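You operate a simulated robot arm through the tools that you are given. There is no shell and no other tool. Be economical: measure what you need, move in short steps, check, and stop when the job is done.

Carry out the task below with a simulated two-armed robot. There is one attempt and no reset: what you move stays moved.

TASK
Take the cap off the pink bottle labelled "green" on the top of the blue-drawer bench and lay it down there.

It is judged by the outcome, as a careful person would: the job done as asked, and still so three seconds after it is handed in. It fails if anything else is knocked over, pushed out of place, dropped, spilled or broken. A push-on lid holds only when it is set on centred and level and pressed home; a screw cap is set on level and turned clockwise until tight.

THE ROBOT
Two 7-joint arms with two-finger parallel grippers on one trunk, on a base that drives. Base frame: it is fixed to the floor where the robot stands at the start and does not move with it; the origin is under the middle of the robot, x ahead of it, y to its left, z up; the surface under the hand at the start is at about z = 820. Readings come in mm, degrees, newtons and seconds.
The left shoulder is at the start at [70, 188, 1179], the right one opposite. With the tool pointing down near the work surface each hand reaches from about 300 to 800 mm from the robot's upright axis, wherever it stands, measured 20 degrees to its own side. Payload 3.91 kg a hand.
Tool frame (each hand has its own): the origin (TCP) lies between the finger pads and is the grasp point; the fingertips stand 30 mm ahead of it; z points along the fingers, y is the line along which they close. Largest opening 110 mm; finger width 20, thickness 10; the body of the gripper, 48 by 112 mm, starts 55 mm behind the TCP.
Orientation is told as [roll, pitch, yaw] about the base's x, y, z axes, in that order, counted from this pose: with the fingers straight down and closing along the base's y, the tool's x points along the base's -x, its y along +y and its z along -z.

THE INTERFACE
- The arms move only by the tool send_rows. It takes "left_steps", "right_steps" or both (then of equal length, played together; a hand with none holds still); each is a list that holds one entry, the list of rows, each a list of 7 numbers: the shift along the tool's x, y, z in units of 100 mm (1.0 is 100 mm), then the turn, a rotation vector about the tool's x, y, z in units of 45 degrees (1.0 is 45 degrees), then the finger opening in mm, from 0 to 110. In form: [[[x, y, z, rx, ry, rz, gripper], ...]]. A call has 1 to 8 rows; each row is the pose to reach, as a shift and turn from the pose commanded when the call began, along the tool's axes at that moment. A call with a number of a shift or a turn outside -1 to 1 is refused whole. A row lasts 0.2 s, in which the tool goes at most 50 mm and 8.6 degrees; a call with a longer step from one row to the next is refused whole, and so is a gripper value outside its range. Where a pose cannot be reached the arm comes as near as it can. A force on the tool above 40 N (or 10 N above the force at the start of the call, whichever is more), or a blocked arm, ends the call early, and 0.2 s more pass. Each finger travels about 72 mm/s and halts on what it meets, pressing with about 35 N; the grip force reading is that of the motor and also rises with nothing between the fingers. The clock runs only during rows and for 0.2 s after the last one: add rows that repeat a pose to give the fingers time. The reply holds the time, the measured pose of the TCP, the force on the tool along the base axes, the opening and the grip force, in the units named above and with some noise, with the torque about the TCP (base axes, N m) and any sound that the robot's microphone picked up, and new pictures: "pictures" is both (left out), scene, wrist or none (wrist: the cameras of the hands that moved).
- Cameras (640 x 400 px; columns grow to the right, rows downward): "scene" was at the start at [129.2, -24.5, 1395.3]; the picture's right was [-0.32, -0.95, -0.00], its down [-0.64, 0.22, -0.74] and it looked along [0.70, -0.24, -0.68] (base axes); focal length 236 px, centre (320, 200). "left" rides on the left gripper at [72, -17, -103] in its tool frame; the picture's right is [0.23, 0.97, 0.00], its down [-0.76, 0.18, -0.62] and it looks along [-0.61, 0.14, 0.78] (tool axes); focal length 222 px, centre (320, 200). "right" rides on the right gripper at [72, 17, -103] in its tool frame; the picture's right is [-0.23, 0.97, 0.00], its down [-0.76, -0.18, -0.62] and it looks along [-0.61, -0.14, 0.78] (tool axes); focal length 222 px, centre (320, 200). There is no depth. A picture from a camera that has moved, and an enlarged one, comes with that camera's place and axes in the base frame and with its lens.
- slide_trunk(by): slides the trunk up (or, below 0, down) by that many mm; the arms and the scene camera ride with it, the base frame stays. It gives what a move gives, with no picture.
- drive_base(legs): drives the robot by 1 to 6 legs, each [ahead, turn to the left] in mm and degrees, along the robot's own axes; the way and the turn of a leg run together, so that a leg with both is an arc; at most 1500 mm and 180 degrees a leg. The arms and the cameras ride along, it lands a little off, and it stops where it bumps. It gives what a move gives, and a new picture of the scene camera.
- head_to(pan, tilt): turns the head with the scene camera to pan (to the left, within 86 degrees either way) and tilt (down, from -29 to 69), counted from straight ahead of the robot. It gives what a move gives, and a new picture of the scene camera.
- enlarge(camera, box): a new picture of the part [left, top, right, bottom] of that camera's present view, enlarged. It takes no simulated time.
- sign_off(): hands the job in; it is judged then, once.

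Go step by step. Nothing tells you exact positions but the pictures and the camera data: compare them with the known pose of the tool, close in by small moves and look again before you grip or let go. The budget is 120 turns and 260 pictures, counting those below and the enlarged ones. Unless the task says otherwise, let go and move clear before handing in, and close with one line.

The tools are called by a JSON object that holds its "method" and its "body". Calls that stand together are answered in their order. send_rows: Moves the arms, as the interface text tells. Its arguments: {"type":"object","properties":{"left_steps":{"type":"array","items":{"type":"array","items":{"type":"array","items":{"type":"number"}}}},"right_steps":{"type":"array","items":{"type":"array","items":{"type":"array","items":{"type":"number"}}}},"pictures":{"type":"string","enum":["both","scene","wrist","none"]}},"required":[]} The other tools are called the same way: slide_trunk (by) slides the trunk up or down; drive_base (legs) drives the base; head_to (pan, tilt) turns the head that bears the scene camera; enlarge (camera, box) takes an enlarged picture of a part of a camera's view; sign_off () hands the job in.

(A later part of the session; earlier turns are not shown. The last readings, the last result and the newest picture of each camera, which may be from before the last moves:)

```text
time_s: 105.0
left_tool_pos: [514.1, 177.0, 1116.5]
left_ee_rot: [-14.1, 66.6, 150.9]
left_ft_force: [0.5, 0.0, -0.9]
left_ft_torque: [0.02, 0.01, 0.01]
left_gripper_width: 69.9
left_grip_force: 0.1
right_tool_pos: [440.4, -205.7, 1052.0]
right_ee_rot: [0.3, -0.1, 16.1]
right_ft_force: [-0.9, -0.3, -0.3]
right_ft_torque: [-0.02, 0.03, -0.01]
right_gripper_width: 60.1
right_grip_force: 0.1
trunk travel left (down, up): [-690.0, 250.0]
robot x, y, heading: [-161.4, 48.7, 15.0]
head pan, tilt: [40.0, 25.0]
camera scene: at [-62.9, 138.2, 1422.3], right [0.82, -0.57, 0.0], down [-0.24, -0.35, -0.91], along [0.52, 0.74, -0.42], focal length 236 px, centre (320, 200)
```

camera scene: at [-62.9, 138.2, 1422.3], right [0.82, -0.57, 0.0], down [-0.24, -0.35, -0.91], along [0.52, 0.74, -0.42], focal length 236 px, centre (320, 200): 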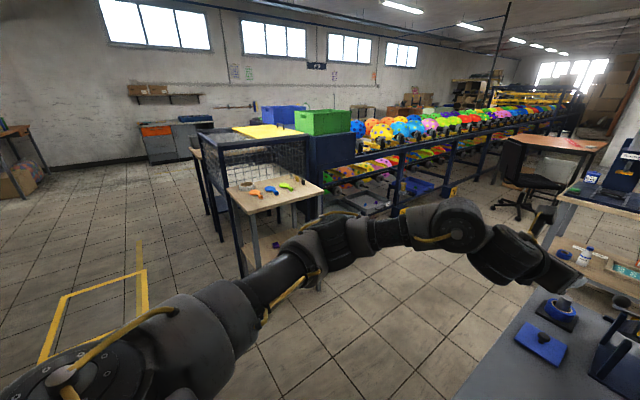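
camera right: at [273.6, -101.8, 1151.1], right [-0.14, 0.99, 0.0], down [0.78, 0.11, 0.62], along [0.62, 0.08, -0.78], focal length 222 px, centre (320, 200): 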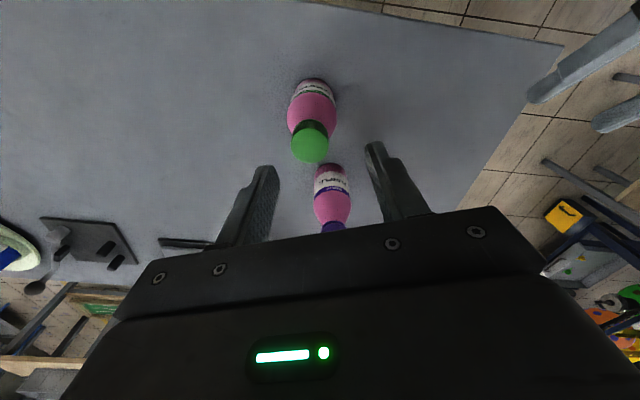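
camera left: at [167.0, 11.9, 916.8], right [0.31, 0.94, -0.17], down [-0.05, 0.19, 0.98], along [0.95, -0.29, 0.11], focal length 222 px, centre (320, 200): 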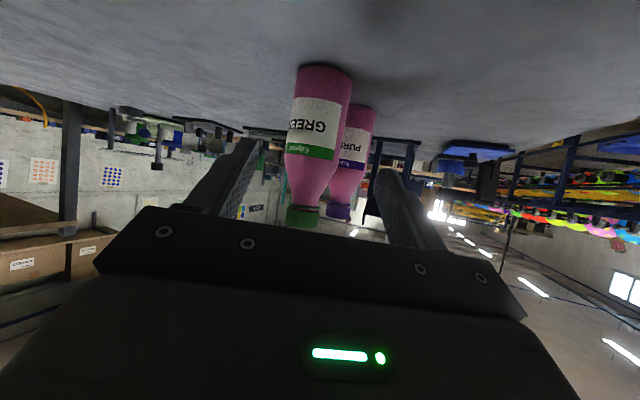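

Very good: the elbow is out and the forearm points inward. Finish swinging the left hand to its hold direction.

{"method": "send_rows", "body": {"left_steps": [[[0.01, 0.25, -0.02, -0.132, 0.014, 0.036, 70], [0.02, 0.5, -0.06, -0.264, 0.028, 0.072, 70], [0.04, 0.75, -0.12, -0.396, 0.041, 0.108, 70], [0.05, 1.0, -0.21, -0.528, 0.055, 0.1445, 70], [0.05, 1.0, -0.21, -0.528, 0.055, 0.1445, 70]]], "pictures": "none"}}

{"method": "send_rows", "body": {"left_steps": [[[0.01, 0.25, -0.02, -0.132, 0.014, 0.036, 70], [0.02, 0.5, -0.06, -0.264, 0.028, 0.072, 70], [0.04, 0.75, -0.12, -0.396, 0.041, 0.108, 70], [0.05, 1.0, -0.21, -0.528, 0.055, 0.1445, 70], [0.05, 1.0, -0.21, -0.528, 0.055, 0.1445, 70]]], "pictures": "wrist"}}

{"method": "head_to", "body": {"pan": -5, "tilt": 50}}

```text
time_s: 106.2
left_tool_pos: [469.9, 85.7, 1116.9]
left_ee_rot: [-6.4, 67.8, 133.4]
left_ft_force: [-1.2, -1.0, 0.1]
left_ft_torque: [-0.03, 0.0, 0.01]
left_gripper_width: 70.0
left_grip_force: 0.0
right_tool_pos: [440.4, -205.5, 1053.5]
right_ee_rot: [0.4, -0.1, 16.0]
right_ft_force: [-0.2, -0.5, 0.2]
right_ft_torque: [-0.01, -0.01, -0.04]
right_gripper_width: 59.9
right_grip_force: 0.0
trunk travel left (down, up): [-690.0, 250.0]
robot x, y, heading: [-167.6, 50.0, 15.0]
head pan, tilt: [40.0, 25.0]
```

```text
time_s: 107.5
left_tool_pos: [391.2, 23.4, 1124.3]
left_ee_rot: [0.5, 69.9, 115.0]
left_ft_force: [0.2, -1.3, 0.1]
left_ft_torque: [0.0, 0.03, 0.0]
left_gripper_width: 70.1
left_grip_force: 0.0
right_tool_pos: [440.7, -204.5, 1052.2]
right_ee_rot: [0.3, -0.2, 16.1]
right_ft_force: [0.4, -0.3, 0.5]
right_ft_torque: [0.01, 0.03, -0.02]
right_gripper_width: 60.0
right_grip_force: 0.1
trunk travel left (down, up): [-690.0, 250.0]
robot x, y, heading: [-159.4, 46.7, 15.2]
head pan, tilt: [40.0, 25.0]
camera left: at [376.4, 94.8, 1228.4], right [-0.85, -0.48, 0.22], down [-0.52, 0.69, -0.5], along [0.09, -0.54, -0.84], focal length 222 px, centre (320, 200)
```

left: 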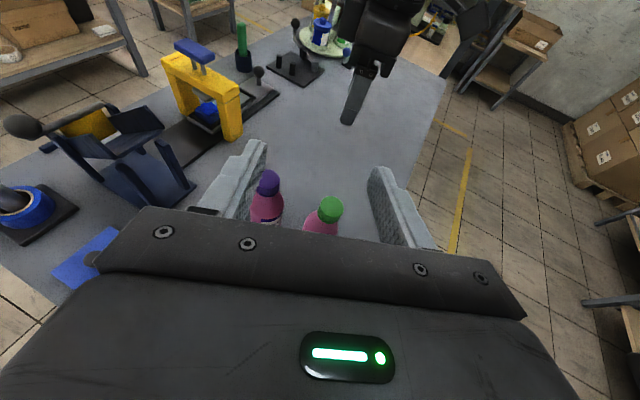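

```text
time_s: 108.6
left_tool_pos: [390.5, 22.7, 1125.0]
left_ee_rot: [0.4, 70.0, 115.2]
left_ft_force: [-0.3, 0.2, -0.2]
left_ft_torque: [0.01, 0.0, 0.02]
left_gripper_width: 70.0
left_grip_force: 0.0
right_tool_pos: [441.5, -206.5, 1051.7]
right_ee_rot: [0.2, -0.3, 16.1]
right_ft_force: [1.0, -0.2, 0.3]
right_ft_torque: [0.01, 0.02, -0.03]
right_gripper_width: 60.1
right_grip_force: 0.0
trunk travel left (down, up): [-690.0, 250.0]
robot x, y, heading: [-165.7, 47.4, 15.0]
head pan, tilt: [-5.0, 50.0]
camera scene: at [-39.6, 76.1, 1384.9], right [0.18, -0.98, 0.0], down [-0.75, -0.14, -0.64], along [0.63, 0.11, -0.77], focal length 236 px, centre (320, 200)
```

scene: 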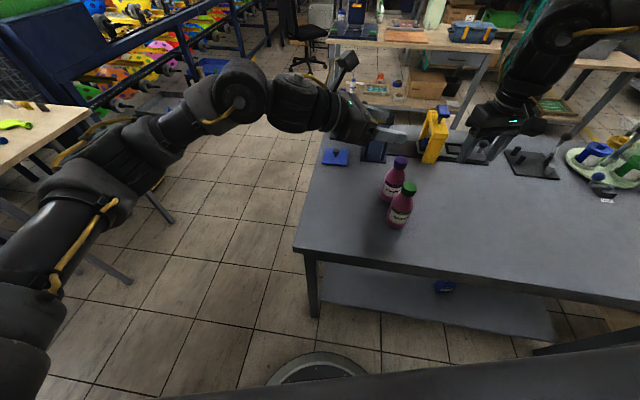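

The left hand is in position above. I'll lower it to the pre-grasp point beside the bottle.

{"method": "send_rows", "body": {"left_steps": [[[-0.25, 0.1, 0.0, 0, 0, 0, 76], [-0.5, 0.2, 0.02, 0, 0, 0, 76], [-0.75, 0.27, 0.05, 0, 0, 0, 76], [-1.0, 0.35, 0.08, 0, 0, 0, 76], [-1.0, 0.35, 0.08, 0, 0, 0, 76]]], "pictures": "none"}}

{"method": "send_rows", "body": {"left_steps": [[[-0.25, 0.1, 0.02, 0, 0, 0, 76], [-0.5, 0.19, 0.05, 0, 0, 0, 76], [-0.75, 0.19, 0.1, 0, 0, 0, 76], [-1.0, 0.19, 0.15, 0, 0, 0, 76], [-1.0, 0.19, 0.15, 0, 0, 0, 76]]], "pictures": "both"}}

```text
time_s: 109.8
left_tool_pos: [345.9, 32.4, 1029.1]
left_ee_rot: [0.5, 70.1, 115.1]
left_ft_force: [-0.7, 0.0, -1.0]
left_ft_torque: [0.02, 0.01, 0.0]
left_gripper_width: 75.9
left_grip_force: 0.0
right_tool_pos: [440.6, -205.8, 1053.7]
right_ee_rot: [0.3, -0.2, 16.1]
right_ft_force: [-0.9, -0.3, -0.6]
right_ft_torque: [0.01, -0.02, -0.01]
right_gripper_width: 60.2
right_grip_force: 0.0
trunk travel left (down, up): [-690.0, 250.0]
robot x, y, heading: [-164.8, 48.1, 15.1]
head pan, tilt: [-5.0, 50.0]
```

```text
time_s: 111.0
left_tool_pos: [321.9, 41.3, 929.7]
left_ee_rot: [0.3, 70.1, 115.0]
left_ft_force: [-0.3, 0.4, 0.4]
left_ft_torque: [-0.01, -0.01, -0.01]
left_gripper_width: 76.1
left_grip_force: 0.1
right_tool_pos: [440.2, -207.9, 1053.1]
right_ee_rot: [0.3, -0.2, 16.1]
right_ft_force: [0.1, 0.8, 0.1]
right_ft_torque: [-0.04, 0.0, 0.01]
right_gripper_width: 60.0
right_grip_force: 0.0
trunk travel left (down, up): [-690.0, 250.0]
robot x, y, heading: [-163.5, 46.0, 14.9]
head pan, tilt: [-5.0, 50.0]
camera scene: at [-39.6, 75.6, 1384.9], right [0.18, -0.98, 0.0], down [-0.75, -0.13, -0.64], along [0.63, 0.11, -0.77], focal length 236 px, centre (320, 200)
camera left: at [306.8, 113.5, 1034.2], right [-0.85, -0.48, 0.22], down [-0.52, 0.69, -0.5], along [0.09, -0.54, -0.84], focal length 222 px, centre (320, 200)
```

scene: 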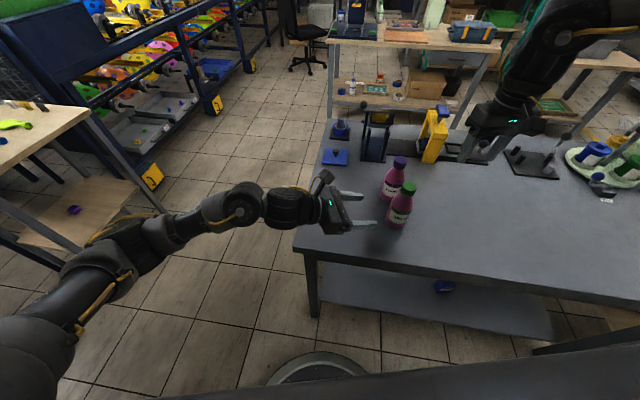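
left: 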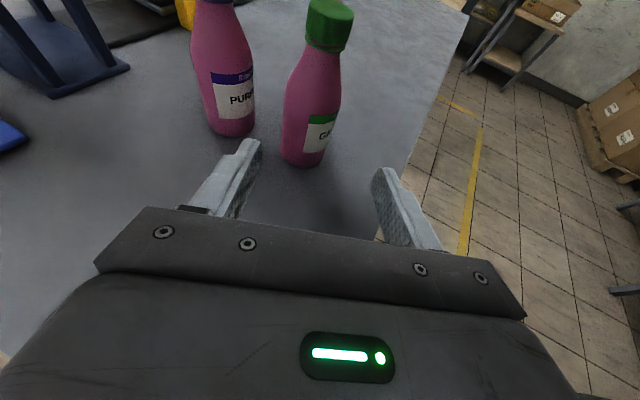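

Clear view: the bottle sits about 9 mm to the left of the finger axis. Correct that and advance most of the way.

{"method": "send_rows", "body": {"left_steps": [[[0, -0.09, 0.1, 0, 0, 0, 76], [0, -0.09, 0.35, 0, 0, 0, 76], [0, -0.09, 0.6, 0, 0, 0, 76], [0, -0.09, 0.8, 0, 0, 0, 76], [0, -0.09, 0.8, 0, 0, 0, 76]]], "pictures": "wrist"}}

```text
time_s: 112.2
left_tool_pos: [361.9, -23.4, 902.2]
left_ee_rot: [0.2, 70.0, 115.1]
left_ft_force: [0.0, -0.2, -0.4]
left_ft_torque: [-0.01, 0.03, -0.04]
left_gripper_width: 76.1
left_grip_force: 0.1
right_tool_pos: [440.4, -205.2, 1054.0]
right_ee_rot: [0.4, -0.2, 16.2]
right_ft_force: [-0.1, -0.2, -0.5]
right_ft_torque: [-0.01, 0.0, -0.01]
right_gripper_width: 60.1
right_grip_force: 0.0
trunk travel left (down, up): [-690.0, 250.0]
robot x, y, heading: [-163.8, 47.2, 15.3]
head pan, tilt: [-5.0, 50.0]
camera left: at [348.0, 49.0, 1006.0], right [-0.85, -0.48, 0.22], down [-0.52, 0.69, -0.5], along [0.09, -0.54, -0.84], focal length 222 px, centre (320, 200)
```

left: 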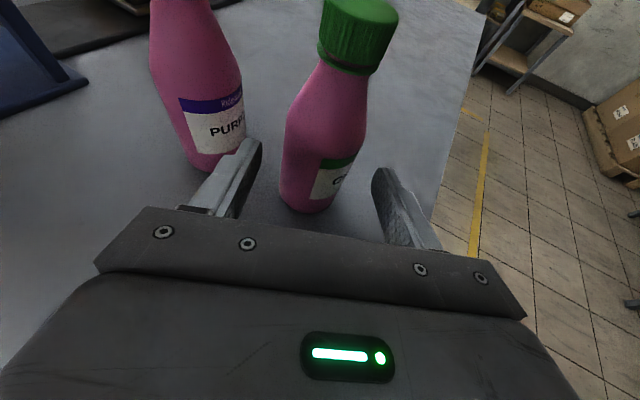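

Centred now. Advance the last ~45 mm with a slightly narrower opening.

{"method": "send_rows", "body": {"left_steps": [[[0, 0, 0, 0, 0, 0, 70], [0, 0.0, 0.2, 0, 0, 0, 70], [0, 0.0, 0.4, 0, 0, 0, 70], [0, 0.0, 0.46, 0, 0, 0, 70], [0, 0.0, 0.46, 0, 0, 0, 70]]], "pictures": "wrist"}}

```text
time_s: 113.4
left_tool_pos: [381.2, -63.4, 886.1]
left_ee_rot: [0.4, 70.0, 115.2]
left_ft_force: [-0.3, 0.6, -0.3]
left_ft_torque: [-0.02, 0.01, 0.0]
left_gripper_width: 70.2
left_grip_force: 0.2
right_tool_pos: [441.1, -205.3, 1053.7]
right_ee_rot: [0.3, -0.2, 16.1]
right_ft_force: [0.4, 0.5, -0.2]
right_ft_torque: [-0.01, 0.0, -0.03]
right_gripper_width: 60.1
right_grip_force: 0.0
trunk travel left (down, up): [-690.0, 250.0]
robot x, y, heading: [-165.2, 47.4, 15.3]
head pan, tilt: [-5.0, 50.0]
camera left: at [366.5, 10.0, 990.4], right [-0.85, -0.48, 0.22], down [-0.52, 0.69, -0.5], along [0.09, -0.54, -0.84], focal length 222 px, centre (320, 200)
```

left: 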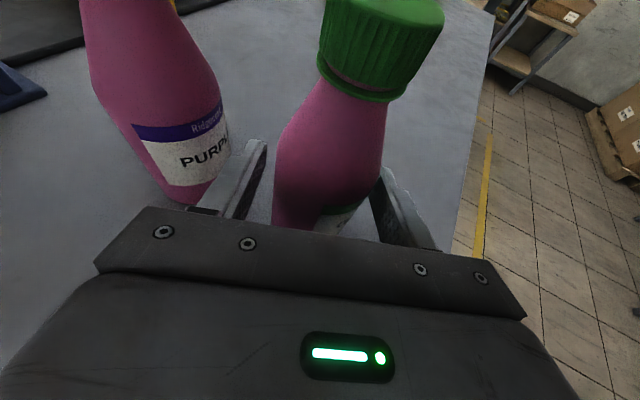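

Shift 4 mm to centre and close on the body.

{"method": "send_rows", "body": {"left_steps": [[[0, 0.04, 0, 0, 0, 0, 66], [0, 0.04, 0, 0, 0, 0, 60], [0, 0.04, 0, 0, 0, 0, 56], [0, 0.04, 0, 0, 0, 0, 50], [0, 0.04, 0, 0, 0, 0, 46], [0, 0.04, 0, 0, 0, 0, 46]]], "pictures": "wrist"}}

{"method": "enlarge", "body": {"camera": "scene", "box": [320, 130, 480, 230]}}

```text
time_s: 114.8
left_tool_pos: [376.5, -62.5, 886.5]
left_ee_rot: [0.4, 70.0, 115.1]
left_ft_force: [1.1, 0.5, -0.2]
left_ft_torque: [0.03, -0.09, 0.01]
left_gripper_width: 54.0
left_grip_force: 34.6
right_tool_pos: [440.6, -205.6, 1052.9]
right_ee_rot: [0.2, -0.2, 16.2]
right_ft_force: [0.7, 0.0, 0.1]
right_ft_torque: [0.01, -0.01, -0.01]
right_gripper_width: 59.7
right_grip_force: 0.1
trunk travel left (down, up): [-690.0, 250.0]
robot x, y, heading: [-161.2, 47.7, 15.2]
head pan, tilt: [-5.0, 50.0]
camera left: at [362.6, 8.7, 990.7], right [-0.85, -0.48, 0.22], down [-0.52, 0.69, -0.5], along [0.09, -0.54, -0.84], focal length 222 px, centre (320, 200)
```

left: 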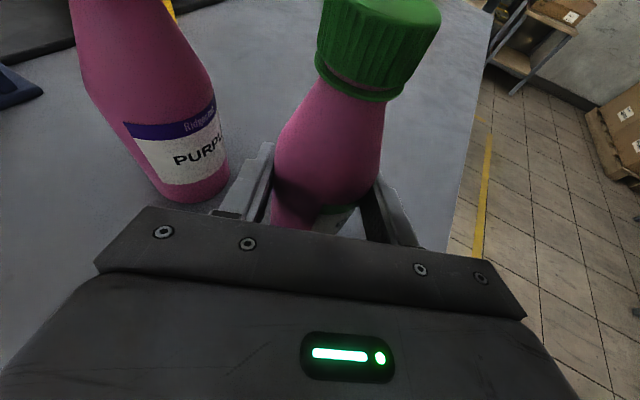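

```text
4.00 times, centred on (400, 180) of scene
camera zoom: at [-39.5, 76.0, 1384.8], right [0.18, -0.98, 0.0], down [-0.75, -0.13, -0.64], along [0.63, 0.11, -0.77], focal length 944 px, centre (0, 280)
```

zoom: 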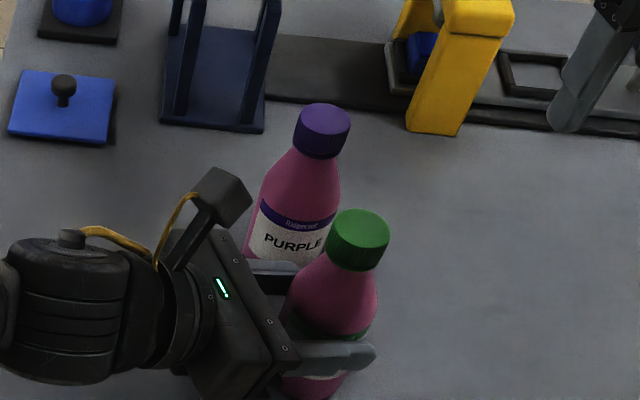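

The bottle is held firmly at 54 mm, upright. Now bring the right hand over the cap.

{"method": "send_rows", "body": {"right_steps": [[[0.04, 0.3, 0, 0, 0, 0, 60], [0.08, 0.6, 0, 0, 0, 0, 60], [0.13, 0.9, 0, 0, 0, 0, 60], [0.13, 0.9, 0, 0, 0, 0, 60]]], "pictures": "none"}}

{"method": "send_rows", "body": {"right_steps": [[[0.05, 0.3, 0, 0, 0, 0, 60], [0.08, 0.58, 0, 0, 0, 0, 60], [0.08, 0.58, 0, 0, 0, 0, 60]]], "pictures": "both"}}

{"method": "enlarge", "body": {"camera": "right", "box": [220, 80, 420, 205]}}

```text
time_s: 115.8
left_tool_pos: [376.4, -63.7, 887.4]
left_ee_rot: [0.4, 70.0, 115.1]
left_ft_force: [-0.3, 0.5, 0.6]
left_ft_torque: [0.01, -0.09, -0.02]
left_gripper_width: 54.2
left_grip_force: 35.1
right_tool_pos: [401.5, -121.1, 1053.5]
right_ee_rot: [0.3, -0.2, 16.0]
right_ft_force: [0.6, 0.5, -0.5]
right_ft_torque: [-0.01, -0.01, 0.01]
right_gripper_width: 60.1
right_grip_force: 0.0
trunk travel left (down, up): [-690.0, 250.0]
robot x, y, heading: [-163.3, 47.7, 14.9]
head pan, tilt: [-5.0, 50.0]
```

```text
time_s: 116.6
left_tool_pos: [376.0, -63.5, 885.8]
left_ee_rot: [0.3, 69.9, 115.1]
left_ft_force: [0.2, 1.3, -0.2]
left_ft_torque: [0.02, -0.06, 0.02]
left_gripper_width: 54.4
left_grip_force: 34.4
right_tool_pos: [378.6, -69.7, 1055.3]
right_ee_rot: [0.3, -0.3, 16.0]
right_ft_force: [0.0, 0.2, -0.1]
right_ft_torque: [0.01, 0.0, -0.04]
right_gripper_width: 60.1
right_grip_force: 0.1
trunk travel left (down, up): [-690.0, 250.0]
robot x, y, heading: [-164.2, 47.9, 15.0]
head pan, tilt: [-5.0, 50.0]
camera scene: at [-40.0, 75.7, 1384.9], right [0.18, -0.98, 0.0], down [-0.75, -0.13, -0.64], along [0.63, 0.11, -0.77], focal length 236 px, centre (320, 200)
camera right: at [303.7, -73.7, 1157.3], right [-0.05, 1.0, 0.01], down [0.78, 0.04, 0.63], along [0.62, 0.04, -0.78], focal length 222 px, centre (320, 200)
```

scene: 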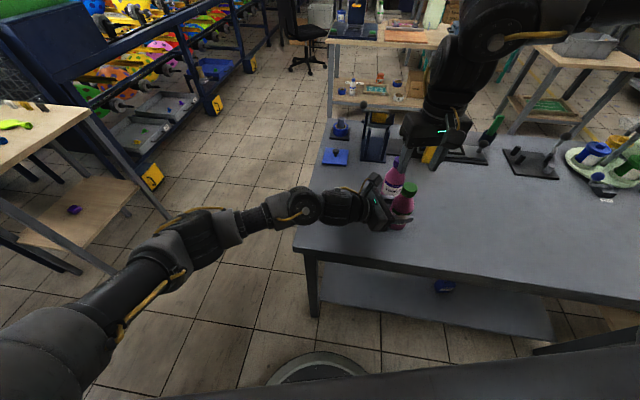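
right: 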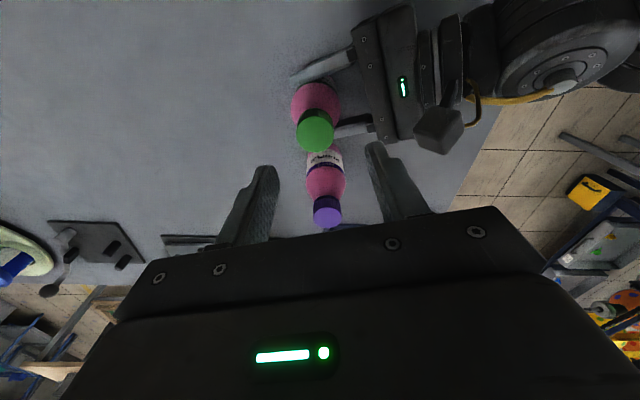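

```text
3.20 times, centred on (320, 142) of right
camera zoom: at [303.7, -73.7, 1157.3], right [-0.05, 1.0, 0.01], down [0.78, 0.04, 0.63], along [0.62, 0.04, -0.78], focal length 711 px, centre (320, 384)
```

zoom: 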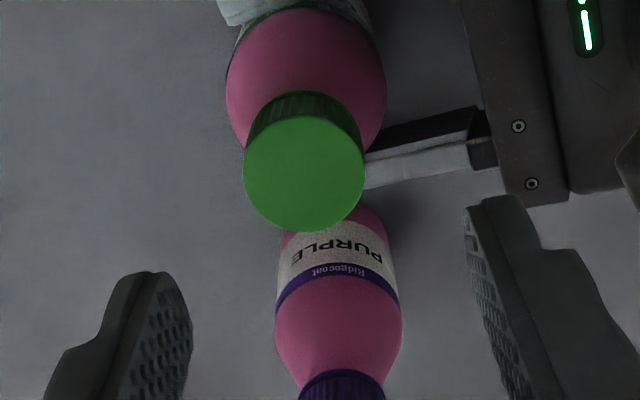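

The cap centre measures (376, -73.5) with its top at about z 979. I'll turn the right hand to start a long counter-clockwise stroke and centre on the cap.

{"method": "send_rows", "body": {"right_steps": [[[0.02, -0.02, 0, 0, 0, 0.18, 56], [0.035, -0.03, 0, 0, 0, 0.36, 52], [0.035, -0.03, 0, 0, 0, 0.54, 50], [0.035, -0.03, 0, 0, 0, 0.72, 50], [0.035, -0.03, 0, 0, 0, 0.9, 50], [0.035, -0.03, 0.1, 0, 0, 1.0, 50], [0.035, -0.03, 0.2, 0, 0, 1.0, 50], [0.035, -0.03, 0.2, 0, 0, 1.0, 50]]], "pictures": "wrist"}}

{"method": "enlarge", "body": {"camera": "right", "box": [220, 80, 420, 205]}}

```text
time_s: 118.4
left_tool_pos: [377.0, -63.7, 886.5]
left_ee_rot: [0.5, 70.0, 115.2]
left_ft_force: [-0.4, -2.1, 2.7]
left_ft_torque: [-0.08, -0.13, -0.06]
left_gripper_width: 54.0
left_grip_force: 35.3
right_tool_pos: [488.1, -173.2, 1077.1]
right_ee_rot: [0.3, 0.2, -28.8]
right_ft_force: [-0.1, -0.3, -0.3]
right_ft_torque: [0.06, 0.05, -0.01]
right_gripper_width: 50.1
right_grip_force: 0.1
right hand out of reach, approached as far as the arm can: row 2, 3, 4, 5, 6, 7, 8
trunk travel left (down, up): [-690.0, 250.0]
robot x, y, heading: [-163.4, 44.0, 15.0]
head pan, tilt: [-5.0, 50.0]
camera right: at [432.5, -124.1, 1179.1], right [0.67, 0.74, 0.0], down [0.58, -0.53, 0.62], along [0.46, -0.41, -0.78], focal length 222 px, centre (320, 200)
```

right: 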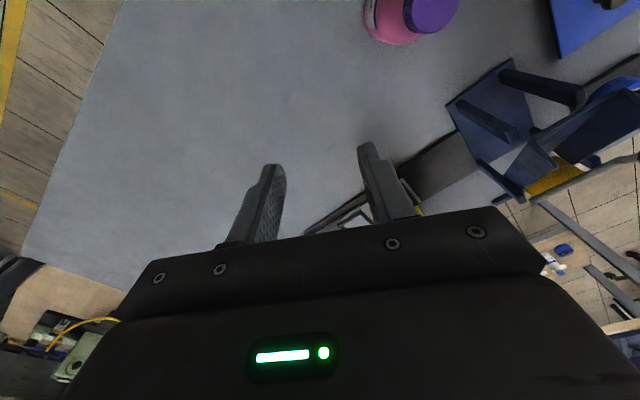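

```text
3.20 times, centred on (320, 142) of right
camera zoom: at [432.5, -124.1, 1179.1], right [0.67, 0.74, 0.0], down [0.58, -0.53, 0.62], along [0.46, -0.41, -0.78], focal length 711 px, centre (320, 384)
```

zoom: 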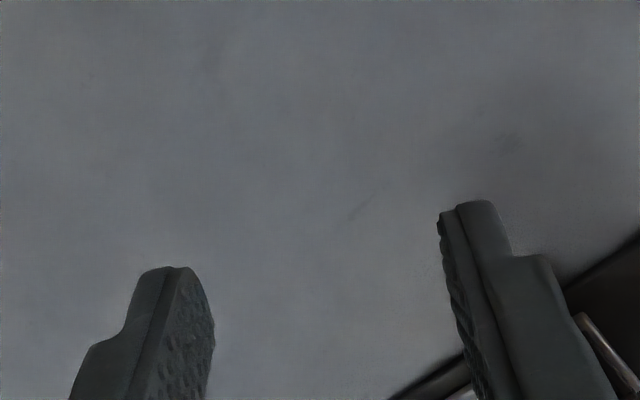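

Negative yaw isn't reachable there and the hand drifted away (nothing touched). I'll return to yaw 16 over the cap and use the positive yaw range instead.

{"method": "send_rows", "body": {"right_steps": [[[0, 0, 0, 0, 0, -0.18, 50], [0, 0, 0, 0, 0, -0.36, 50], [0.1, 0, 0, 0, 0, -0.54, 50], [0.3, 0.05, 0, 0, 0, -0.72, 50], [0.5, 0.1, 0, 0, 0, -0.9, 50], [0.8, 0.17, 0, 0, 0, -1.0, 50], [0.9, 0.2, 0, 0, 0, -1.0, 50], [0.9, 0.2, 0, 0, 0, -1.0, 50]]], "pictures": "none"}}

```text
time_s: 120.2
left_tool_pos: [376.4, -64.2, 886.7]
left_ee_rot: [0.2, 70.0, 115.0]
left_ft_force: [-1.5, 1.2, 1.2]
left_ft_torque: [0.06, -0.01, 0.01]
left_gripper_width: 54.0
left_grip_force: 34.8
right_tool_pos: [418.5, -104.8, 1077.2]
right_ee_rot: [0.3, -0.3, 16.0]
right_ft_force: [-0.6, 0.7, -0.6]
right_ft_torque: [-0.04, -0.01, -0.02]
right_gripper_width: 50.2
right_grip_force: 0.0
trunk travel left (down, up): [-690.0, 250.0]
robot x, y, heading: [-162.1, 46.0, 15.0]
head pan, tilt: [-5.0, 50.0]
```

{"method": "send_rows", "body": {"right_steps": [[[0.16, 0.21, 0, 0, 0, 0, 50], [0.32, 0.42, 0, 0, 0, 0, 50], [0.32, 0.42, 0.2, 0, 0, 0, 50], [0.32, 0.42, 0.37, 0, 0, 0, 50], [0.32, 0.42, 0.37, 0, 0, 0, 50]]], "pictures": "wrist"}}

{"method": "enlarge", "body": {"camera": "right", "box": [220, 100, 420, 225]}}

```text
time_s: 121.4
left_tool_pos: [376.7, -63.8, 886.0]
left_ee_rot: [0.3, 70.0, 115.0]
left_ft_force: [0.5, -0.2, 1.5]
left_ft_torque: [0.0, -0.09, 0.0]
left_gripper_width: 53.9
left_grip_force: 35.1
right_tool_pos: [378.4, -75.8, 1038.8]
right_ee_rot: [0.3, -0.1, 16.0]
right_ft_force: [0.0, -0.2, 0.1]
right_ft_torque: [0.0, -0.03, 0.03]
right_gripper_width: 49.9
right_grip_force: 0.0
trunk travel left (down, up): [-690.0, 250.0]
robot x, y, heading: [-163.4, 45.3, 15.0]
head pan, tilt: [-5.0, 50.0]
camera right: at [302.3, -80.0, 1141.7], right [-0.05, 1.0, 0.01], down [0.78, 0.04, 0.63], along [0.62, 0.04, -0.78], focal length 222 px, centre (320, 200)
```

right: 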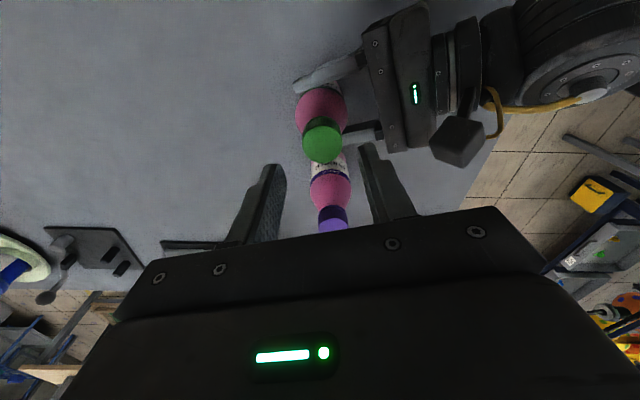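

```text
3.20 times, centred on (320, 162) of right
camera zoom: at [302.3, -80.0, 1141.7], right [-0.05, 1.0, 0.01], down [0.78, 0.04, 0.63], along [0.62, 0.04, -0.78], focal length 711 px, centre (320, 320)
```

zoom: 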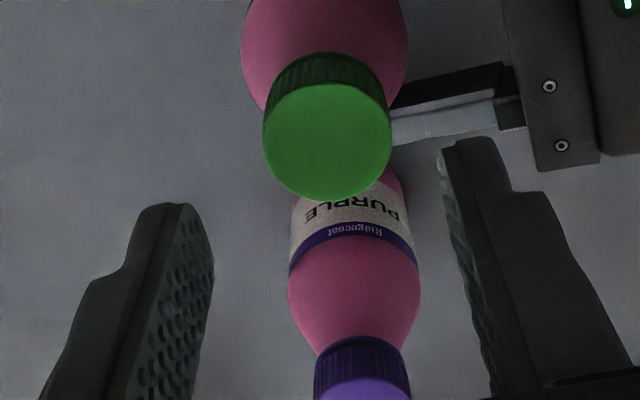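

The cap is at (376.4, -74). Lower around it with a 2 mm correction.

{"method": "send_rows", "body": {"right_steps": [[[0.015, 0.023, 0.1, 0, 0, 0, 50], [0.015, 0.023, 0.25, 0, 0, 0, 50], [0.015, 0.023, 0.4, 0, 0, 0, 50], [0.015, 0.023, 0.47, 0, 0, 0, 50], [0.015, 0.023, 0.47, 0, 0, 0, 50]]], "pictures": "wrist"}}

{"method": "enlarge", "body": {"camera": "right", "box": [220, 120, 420, 245]}}

{"method": "enlarge", "body": {"camera": "left", "box": [240, 0, 480, 150]}}

```text
time_s: 122.6
left_tool_pos: [377.1, -63.3, 887.0]
left_ee_rot: [0.4, 70.0, 115.2]
left_ft_force: [0.1, -0.6, 1.2]
left_ft_torque: [-0.02, -0.09, 0.02]
left_gripper_width: 54.2
left_grip_force: 35.3
right_tool_pos: [374.0, -73.9, 992.7]
right_ee_rot: [0.3, -0.2, 16.2]
right_ft_force: [0.0, 0.0, 0.3]
right_ft_torque: [-0.02, 0.0, 0.01]
right_gripper_width: 50.3
right_grip_force: 0.1
trunk travel left (down, up): [-690.0, 250.0]
robot x, y, heading: [-161.4, 49.6, 15.0]
head pan, tilt: [-5.0, 50.0]
camera right: at [299.0, -78.3, 1094.7], right [-0.05, 1.0, 0.01], down [0.78, 0.04, 0.63], along [0.62, 0.04, -0.78], focal length 222 px, centre (320, 200)
```

right: 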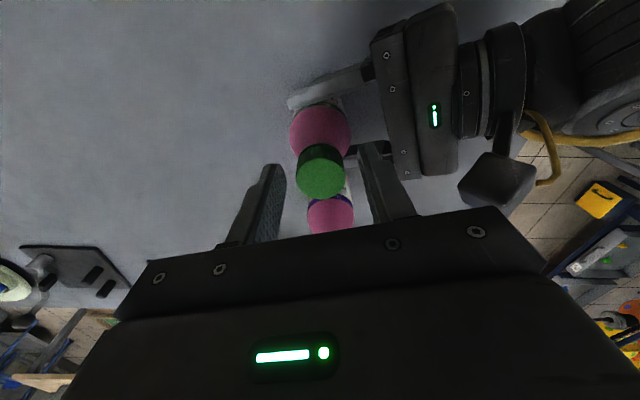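

```text
3.20 times, centred on (320, 182) of right
camera zoom: at [299.0, -78.3, 1094.7], right [-0.05, 1.0, 0.01], down [0.78, 0.04, 0.63], along [0.62, 0.04, -0.78], focal length 711 px, centre (320, 256)
```

zoom: 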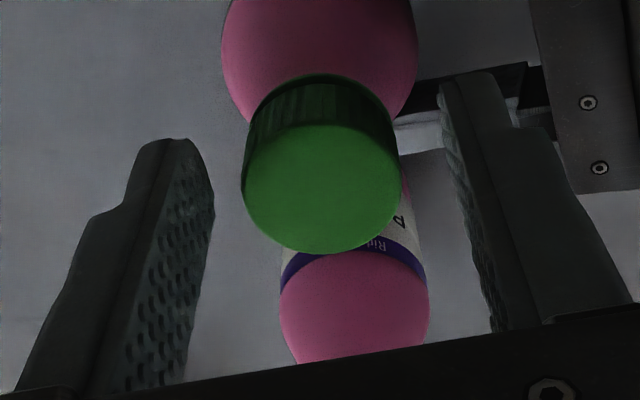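

```text
2.67 times, centred on (360, 75) of left
camera zoom: at [362.4, 8.7, 990.7], right [-0.85, -0.48, 0.22], down [-0.52, 0.69, -0.5], along [0.09, -0.54, -0.84], focal length 592 px, centre (213, 533)
```

zoom: 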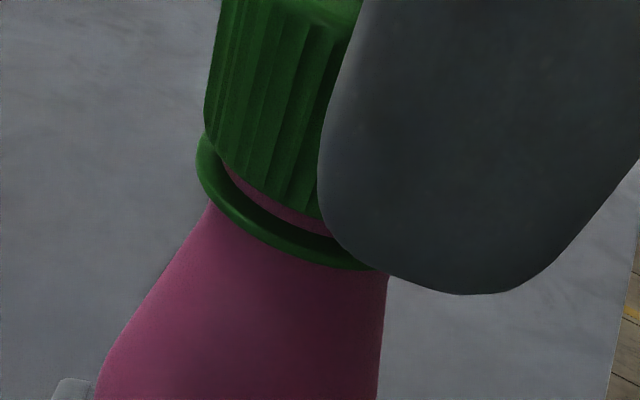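

The fingers straddle the cap, centred within 1 mm. Close on it.

{"method": "send_rows", "body": {"right_steps": [[[0, 0, 0, 0, 0, 0, 42], [0, 0, 0, 0, 0, 0, 36], [0, 0, 0, 0, 0, 0, 30], [0, 0, 0, 0, 0, 0, 24], [0, 0, 0, 0, 0, 0, 24], [0, 0, 0, 0, 0, 0, 24]]], "pictures": "wrist"}}

```text
time_s: 124.0
left_tool_pos: [377.3, -63.2, 887.1]
left_ee_rot: [0.2, 69.9, 115.2]
left_ft_force: [-7.3, 11.4, 2.3]
left_ft_torque: [-0.74, -0.45, -0.03]
left_gripper_width: 54.0
left_grip_force: 35.2
right_tool_pos: [373.8, -74.4, 992.1]
right_ee_rot: [0.2, -0.2, 16.0]
right_ft_force: [6.9, -11.9, -0.5]
right_ft_torque: [-0.46, -0.24, -0.08]
right_gripper_width: 31.9
right_grip_force: 34.7
trunk travel left (down, up): [-690.0, 250.0]
robot x, y, heading: [-166.1, 47.5, 15.3]
head pan, tilt: [-5.0, 50.0]
camera right: at [299.0, -78.7, 1094.9], right [-0.05, 1.0, 0.0], down [0.78, 0.04, 0.63], along [0.62, 0.03, -0.78], focal length 222 px, centre (320, 200)
```

right: 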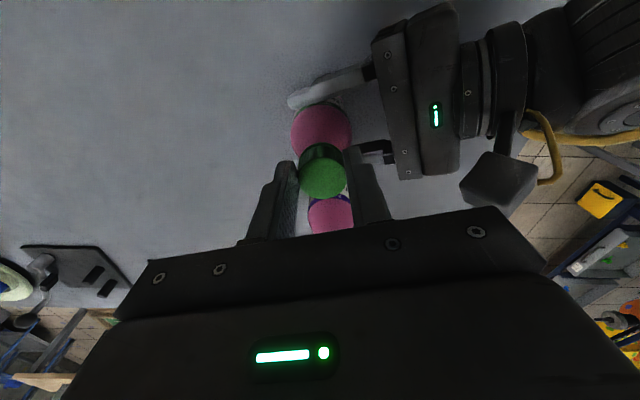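

Cap gripped at 32 mm, with a small side load. I'll relax that by 1.5 mm and turn counter-clockwise.

{"method": "send_rows", "body": {"right_steps": [[[0, -0.015, 0, 0, 0, 0, 22], [0, -0.015, 0, 0, 0, -0.12, 22], [0, -0.015, 0, 0, 0, -0.27, 22], [0, -0.015, -0.002, 0, 0, -0.42, 22], [0, -0.015, -0.003, 0, 0, -0.57, 22], [0, -0.015, -0.003, 0, 0, -0.72, 22], [0, -0.015, -0.004, 0, 0, -0.87, 22], [0, -0.015, -0.005, 0, 0, -1.0, 22]]], "pictures": "wrist"}}

{"method": "enlarge", "body": {"camera": "left", "box": [240, 0, 480, 150]}}

```text
time_s: 125.8
left_tool_pos: [376.2, -63.1, 886.1]
left_ee_rot: [0.2, 70.0, 114.9]
left_ft_force: [-13.8, 18.2, 6.1]
left_ft_torque: [-0.02, -1.04, -0.03]
left_gripper_width: 54.4
left_grip_force: 34.8
right_tool_pos: [373.0, -74.5, 994.6]
right_ee_rot: [-0.1, -0.3, 61.1]
right_ft_force: [12.9, -14.4, -0.1]
right_ft_torque: [-1.12, -0.25, -0.16]
right_gripper_width: 31.5
right_grip_force: 35.2
trunk travel left (down, up): [-690.0, 250.0]
robot x, y, heading: [-161.3, 49.7, 15.4]
head pan, tilt: [-5.0, 50.0]
camera right: at [323.4, -130.7, 1096.0], right [-0.74, 0.67, 0.0], down [0.52, 0.58, 0.63], along [0.42, 0.47, -0.78], focal length 222 px, centre (320, 200)
```

right: 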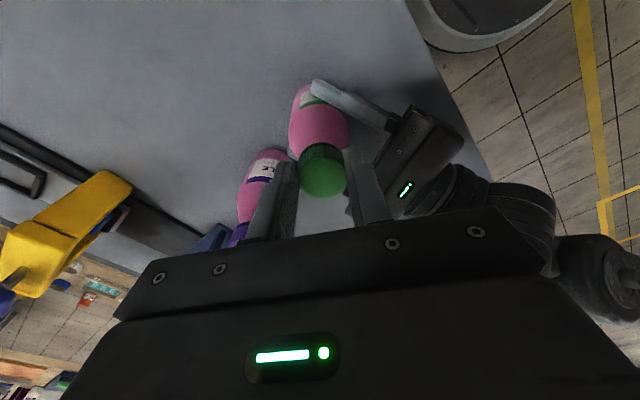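

```text
2.67 times, centred on (360, 75) of left
camera zoom: at [361.6, 9.1, 991.2], right [-0.85, -0.48, 0.21], down [-0.52, 0.69, -0.5], along [0.09, -0.54, -0.84], focal length 592 px, centre (213, 533)
```

zoom: 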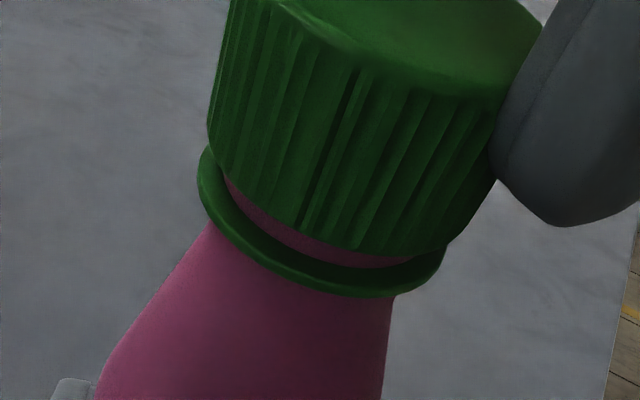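

The hand turned 45° with low torque. I'll ease the side load and continue the stroke.

{"method": "send_rows", "body": {"right_steps": [[[0.008, -0.021, 0, 0, 0, 0, 22], [0.008, -0.021, -0.002, 0, 0, -0.14, 22], [0.008, -0.021, -0.003, 0, 0, -0.28, 22], [0.008, -0.021, -0.004, 0, 0, -0.42, 22], [0.008, -0.021, -0.005, 0, 0, -0.56, 22], [0.008, -0.021, -0.006, 0, 0, -0.7, 22], [0.008, -0.021, -0.006, 0, 0, -0.84, 22], [0.008, -0.021, -0.006, 0, 0, -0.84, 22]]], "pictures": "none"}}

{"method": "enlarge", "body": {"camera": "left", "box": [240, 0, 480, 150]}}

```text
time_s: 127.6
left_tool_pos: [374.9, -63.5, 887.6]
left_ee_rot: [0.4, 70.1, 115.0]
left_ft_force: [-21.1, 10.7, 6.8]
left_ft_torque: [-0.15, -1.17, -0.08]
left_gripper_width: 55.0
left_grip_force: 35.1
right_tool_pos: [376.9, -76.4, 995.0]
right_ee_rot: [-0.3, -0.4, 98.8]
right_ft_force: [21.8, -11.4, 0.8]
right_ft_torque: [-0.93, -0.91, -0.16]
right_gripper_width: 31.4
right_grip_force: 34.7
trunk travel left (down, up): [-690.0, 250.0]
robot x, y, heading: [-165.5, 47.0, 15.0]
head pan, tilt: [-5.0, 50.0]
```

```text
2.67 times, centred on (360, 75) of left
camera zoom: at [361.1, 8.3, 991.0], right [-0.85, -0.48, 0.22], down [-0.51, 0.69, -0.5], along [0.09, -0.54, -0.84], focal length 592 px, centre (213, 533)
```

zoom: 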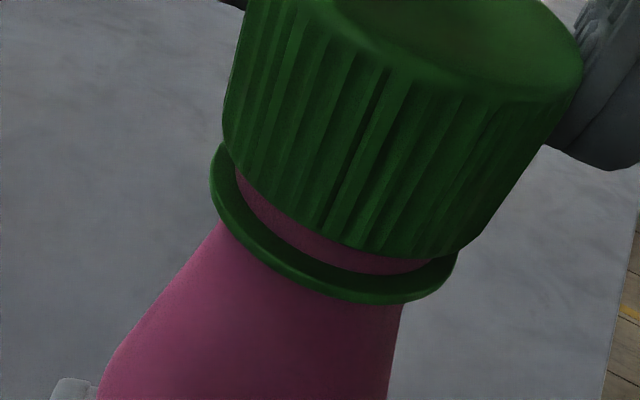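

The sign shows I should shift the other way to relieve the side load. I'll do that and try a bit more rotation.

{"method": "send_rows", "body": {"right_steps": [[[-0.012, 0.014, 0, 0, 0, 0, 22], [-0.024, 0.027, 0, 0, 0, 0, 22], [-0.024, 0.027, -0.002, 0, 0, -0.15, 22], [-0.024, 0.027, -0.003, 0, 0, -0.3, 22], [-0.024, 0.027, -0.004, 0, 0, -0.45, 22], [-0.024, 0.027, -0.004, 0, 0, -0.45, 22]]], "pictures": "none"}}

```text
time_s: 129.0
left_tool_pos: [376.0, -64.4, 887.2]
left_ee_rot: [0.3, 70.1, 114.9]
left_ft_force: [-22.4, -3.4, 1.5]
left_ft_torque: [0.74, -0.97, 0.02]
left_gripper_width: 55.7
left_grip_force: 34.7
right_tool_pos: [372.3, -74.1, 995.2]
right_ee_rot: [-0.6, -0.3, 119.3]
right_ft_force: [20.4, 3.0, 1.0]
right_ft_torque: [-0.35, -1.02, -0.2]
right_gripper_width: 31.4
right_grip_force: 34.8
trunk travel left (down, up): [-690.0, 250.0]
robot x, y, heading: [-163.5, 49.4, 14.9]
head pan, tilt: [-5.0, 50.0]
```

{"method": "send_rows", "body": {"right_steps": [[[0, 0.02, 0, 0, 0, 0, 22], [0, 0.04, 0, 0, 0, 0, 22], [0, 0.04, 0, 0, 0, 0, 22]]], "pictures": "wrist"}}

{"method": "enlarge", "body": {"camera": "left", "box": [200, 0, 480, 175]}}

```text
time_s: 129.8
left_tool_pos: [375.8, -65.1, 886.4]
left_ee_rot: [0.5, 70.0, 114.9]
left_ft_force: [-22.6, -16.4, -4.0]
left_ft_torque: [1.19, -1.14, 0.04]
left_gripper_width: 56.5
left_grip_force: 35.4
right_tool_pos: [371.1, -75.4, 995.7]
right_ee_rot: [-0.6, -0.3, 119.2]
right_ft_force: [21.7, 14.9, 5.0]
right_ft_torque: [0.43, -1.19, -0.18]
right_gripper_width: 31.1
right_grip_force: 34.8
trunk travel left (down, up): [-690.0, 250.0]
robot x, y, heading: [-166.2, 45.4, 14.9]
head pan, tilt: [-5.0, 50.0]
camera right: at [389.5, -147.3, 1097.3], right [-0.96, -0.28, -0.01], down [-0.22, 0.75, 0.63], along [-0.17, 0.61, -0.78], focal length 222 px, centre (320, 200)
```

right: 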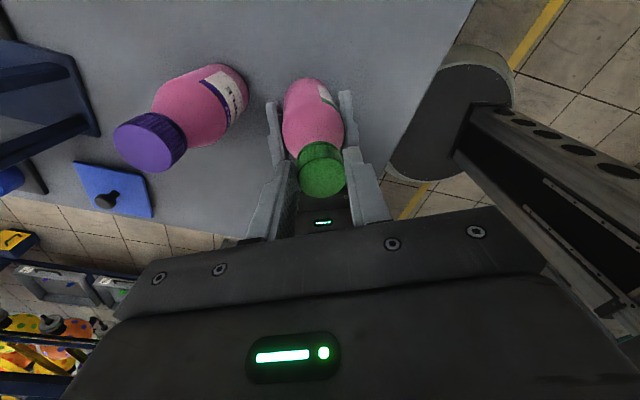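

```text
2.29 times, centred on (340, 88) of left
camera zoom: at [361.3, 7.7, 990.3], right [-0.85, -0.48, 0.22], down [-0.51, 0.7, -0.5], along [0.09, -0.54, -0.84], focal length 508 px, centre (274, 457)
```

zoom: 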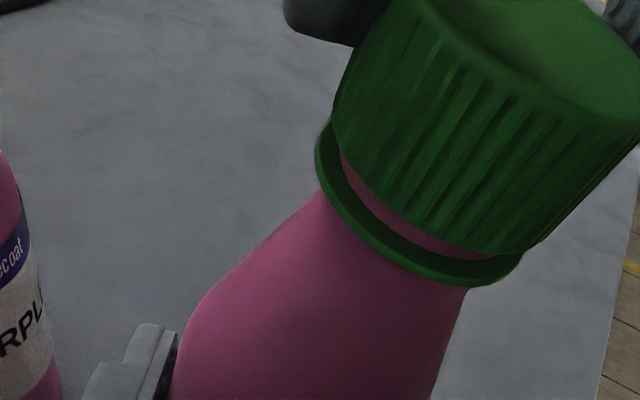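

The bottle is being tilted slightly by my side shift (left opening 56.5). I'll open the right hand to let it settle and look.

{"method": "send_rows", "body": {"right_steps": [[[0.0, -0.045, 0, 0, 0, 0, 22], [0.0, -0.045, 0, 0, 0, 0, 22], [0, -0.045, 0, 0, 0, 0, 36], [0, -0.045, 0, 0, 0, 0, 50], [0, -0.045, 0, 0, 0, 0, 50], [0, -0.045, 0, 0, 0, 0, 50]]], "pictures": "wrist"}}

{"method": "enlarge", "body": {"camera": "scene", "box": [340, 140, 480, 230]}}

{"method": "enlarge", "body": {"camera": "left", "box": [200, 0, 480, 175]}}

```text
time_s: 131.2
left_tool_pos: [377.3, -63.0, 887.8]
left_ee_rot: [0.4, 70.0, 115.2]
left_ft_force: [-0.1, 0.5, -2.0]
left_ft_torque: [0.02, 0.0, -0.03]
left_gripper_width: 55.6
left_grip_force: 35.2
right_tool_pos: [372.9, -73.9, 993.2]
right_ee_rot: [-0.2, -0.3, 119.1]
right_ft_force: [0.6, -0.3, -0.8]
right_ft_torque: [0.03, 0.0, 0.0]
right_gripper_width: 50.2
right_grip_force: 0.1
trunk travel left (down, up): [-690.0, 250.0]
robot x, y, heading: [-162.8, 44.7, 15.1]
head pan, tilt: [-5.0, 50.0]
camera right: at [393.7, -146.5, 1096.3], right [-0.96, -0.28, 0.0], down [-0.22, 0.75, 0.63], along [-0.17, 0.6, -0.78], focal length 222 px, centre (320, 200)
```

right: 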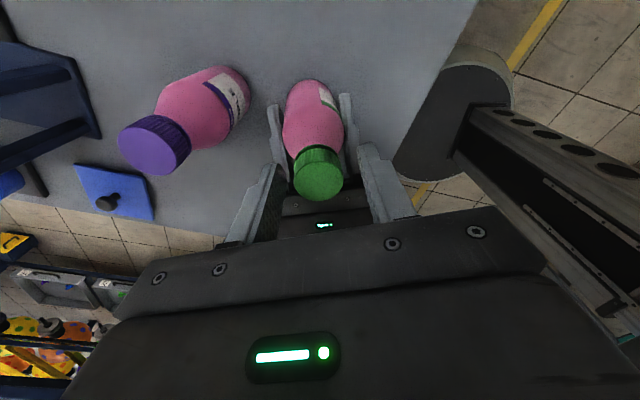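

```text
4.44 times, centred on (410, 185) of scene
camera zoom: at [-39.4, 76.0, 1384.8], right [0.18, -0.98, 0.0], down [-0.75, -0.13, -0.64], along [0.63, 0.11, -0.77], focal length 1049 px, centre (-80, 267)
```

zoom: 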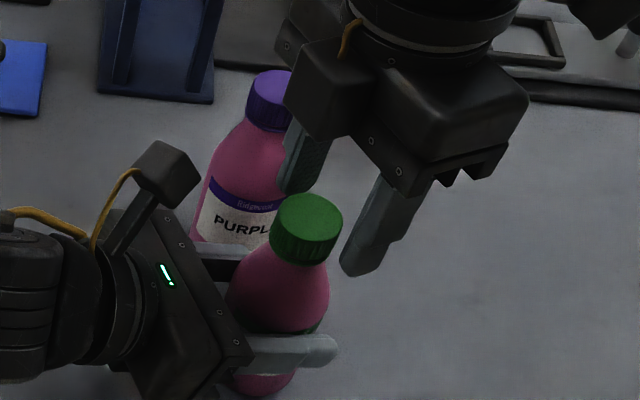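

```text
2.29 times, centred on (340, 88) of left
camera zoom: at [362.9, 9.0, 990.7], right [-0.85, -0.48, 0.22], down [-0.52, 0.69, -0.5], along [0.09, -0.54, -0.84], focal length 508 px, centre (274, 457)
```

zoom: 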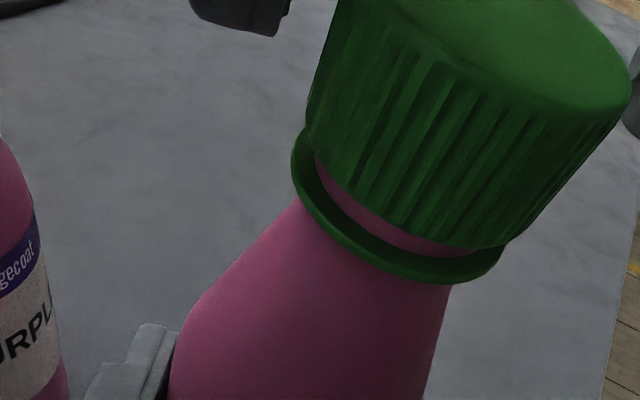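

The bottle is nearly upright again with the cap at about (373, -72). I'll swing the open right hand back for another stroke and re-centre.

{"method": "send_rows", "body": {"right_steps": [[[0, 0, 0, 0, 0, 0.17, 50], [0, 0, 0, 0, 0, 0.34, 50], [0, 0, 0, 0, 0, 0.51, 50], [0, 0, 0, 0, 0, 0.68, 50], [0, 0, 0, 0, 0, 0.85, 50], [0, 0, 0, 0, 0, 1.0, 50], [0, 0, 0, 0, 0, 1.0, 50]]], "pictures": "none"}}

{"method": "send_rows", "body": {"right_steps": [[[0, 0, 0, 0, 0, 0.17, 50], [0, 0, 0, 0, 0, 0.34, 50], [0, 0, 0, 0, 0, 0.51, 50], [0, 0, 0, 0, 0, 0.68, 50], [0, 0, 0, 0, 0, 0.85, 50], [0, 0, 0, 0, 0, 1.0, 50], [0, 0, 0, 0, 0, 1.0, 50]]], "pictures": "none"}}

{"method": "enlarge", "body": {"camera": "right", "box": [220, 120, 420, 245]}}

```text
time_s: 132.8
left_tool_pos: [377.3, -63.2, 886.4]
left_ee_rot: [0.4, 70.0, 115.1]
left_ft_force: [0.3, 0.4, 0.7]
left_ft_torque: [0.06, 0.01, -0.02]
left_gripper_width: 55.8
left_grip_force: 35.0
right_tool_pos: [373.2, -73.9, 995.3]
right_ee_rot: [0.0, -0.3, 74.0]
right_ft_force: [-0.5, 0.4, 0.1]
right_ft_torque: [-0.03, -0.03, 0.0]
right_gripper_width: 50.2
right_grip_force: 0.1
trunk travel left (down, up): [-690.0, 250.0]
robot x, y, heading: [-165.4, 45.1, 15.1]
head pan, tilt: [-5.0, 50.0]
```

```text
time_s: 134.4
left_tool_pos: [378.0, -64.6, 886.8]
left_ee_rot: [0.4, 70.1, 115.1]
left_ft_force: [1.4, 0.4, 0.8]
left_ft_torque: [0.03, 0.0, -0.02]
left_gripper_width: 55.3
left_grip_force: 35.0
right_tool_pos: [372.5, -73.4, 994.8]
right_ee_rot: [0.2, -0.3, 29.1]
right_ft_force: [-1.0, -0.6, -0.2]
right_ft_torque: [0.01, -0.02, -0.02]
right_gripper_width: 50.0
right_grip_force: 0.1
trunk travel left (down, up): [-690.0, 250.0]
robot x, y, heading: [-162.9, 48.3, 15.1]
head pan, tilt: [-5.0, 50.0]
```

```text
3.20 times, centred on (320, 182) of right
camera zoom: at [301.4, -94.7, 1096.6], right [-0.27, 0.96, 0.0], down [0.75, 0.21, 0.63], along [0.6, 0.17, -0.78], focal length 711 px, centre (320, 256)
```

zoom: 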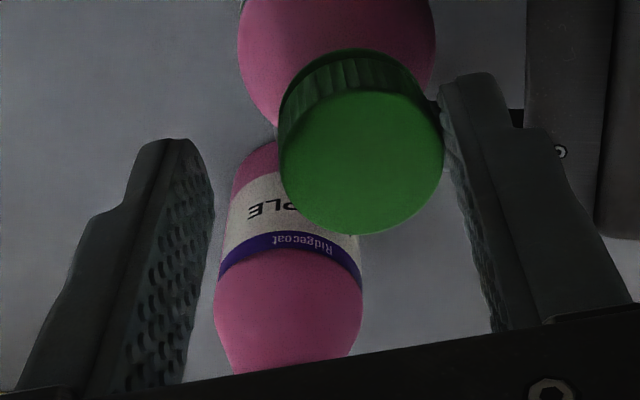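

The cap is now at about (367, -68): the bottle leans roughly 5°. I'll re-centre on the cap, grip it, and ease it back to its upright position at (375, -74).

{"method": "send_rows", "body": {"right_steps": [[[0.022, 0.077, 0, 0, 0, 0, 50], [0.022, 0.077, 0, 0, 0, 0, 40], [0.022, 0.077, 0, 0, 0, 0, 30], [0.022, 0.077, 0, 0, 0, 0, 24], [0.022, 0.077, 0, 0, 0, 0, 24]]], "pictures": "none"}}

```text
time_s: 135.6
left_tool_pos: [376.8, -62.9, 887.5]
left_ee_rot: [0.4, 70.0, 115.1]
left_ft_force: [-1.9, 1.4, -0.1]
left_ft_torque: [0.12, -0.19, 0.01]
left_gripper_width: 55.2
left_grip_force: 34.9
right_tool_pos: [367.1, -68.3, 994.4]
right_ee_rot: [0.3, -0.3, 29.1]
right_ft_force: [0.9, -0.5, 0.8]
right_ft_torque: [-0.12, -0.02, -0.01]
right_gripper_width: 30.6
right_grip_force: 35.4
trunk travel left (down, up): [-690.0, 250.0]
robot x, y, heading: [-162.5, 46.1, 15.2]
head pan, tilt: [-5.0, 50.0]
```

Grip is centred with no side force. Now ease the cap back to upright.

{"method": "send_rows", "body": {"right_steps": [[[-0.02, -0.03, 0, 0, 0, 0, 22], [-0.035, -0.06, 0, 0, 0, 0, 22], [-0.052, -0.092, 0, 0, 0, 0, 22], [-0.052, -0.092, 0, 0, 0, 0, 22], [-0.052, -0.092, 0, 0, 0, 0, 22]]], "pictures": "none"}}

{"method": "enlarge", "body": {"camera": "left", "box": [200, 0, 480, 175]}}

{"method": "enlarge", "body": {"camera": "scene", "box": [340, 140, 480, 230]}}

```text
time_s: 136.8
left_tool_pos: [378.6, -63.2, 886.4]
left_ee_rot: [0.4, 69.9, 115.1]
left_ft_force: [15.0, -8.2, -6.8]
left_ft_torque: [0.56, 0.41, 0.02]
left_gripper_width: 54.6
left_grip_force: 35.2
right_tool_pos: [376.3, -73.6, 995.3]
right_ee_rot: [0.2, -0.2, 29.1]
right_ft_force: [-14.6, 8.1, 4.5]
right_ft_torque: [0.37, 1.14, 0.09]
right_gripper_width: 31.9
right_grip_force: 35.1
trunk travel left (down, up): [-690.0, 250.0]
robot x, y, heading: [-166.3, 46.3, 15.1]
head pan, tilt: [-5.0, 50.0]
```

```text
2.29 times, centred on (340, 88) of left
camera zoom: at [362.9, 9.1, 990.4], right [-0.85, -0.48, 0.22], down [-0.52, 0.69, -0.5], along [0.09, -0.54, -0.84], focal length 508 px, centre (274, 457)
```

zoom: 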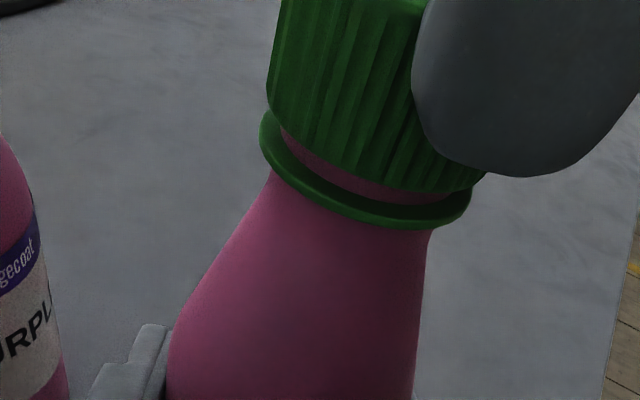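

```text
4.44 times, centred on (410, 185) of scene
camera zoom: at [-39.4, 76.0, 1384.8], right [0.18, -0.98, 0.0], down [-0.75, -0.13, -0.64], along [0.63, 0.11, -0.77], focal length 1049 px, centre (-80, 267)
```

zoom: 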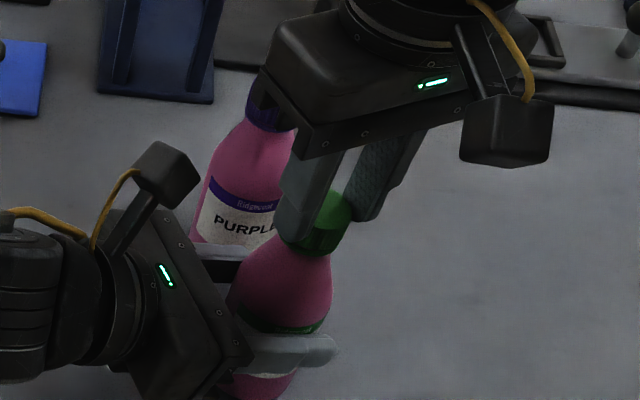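

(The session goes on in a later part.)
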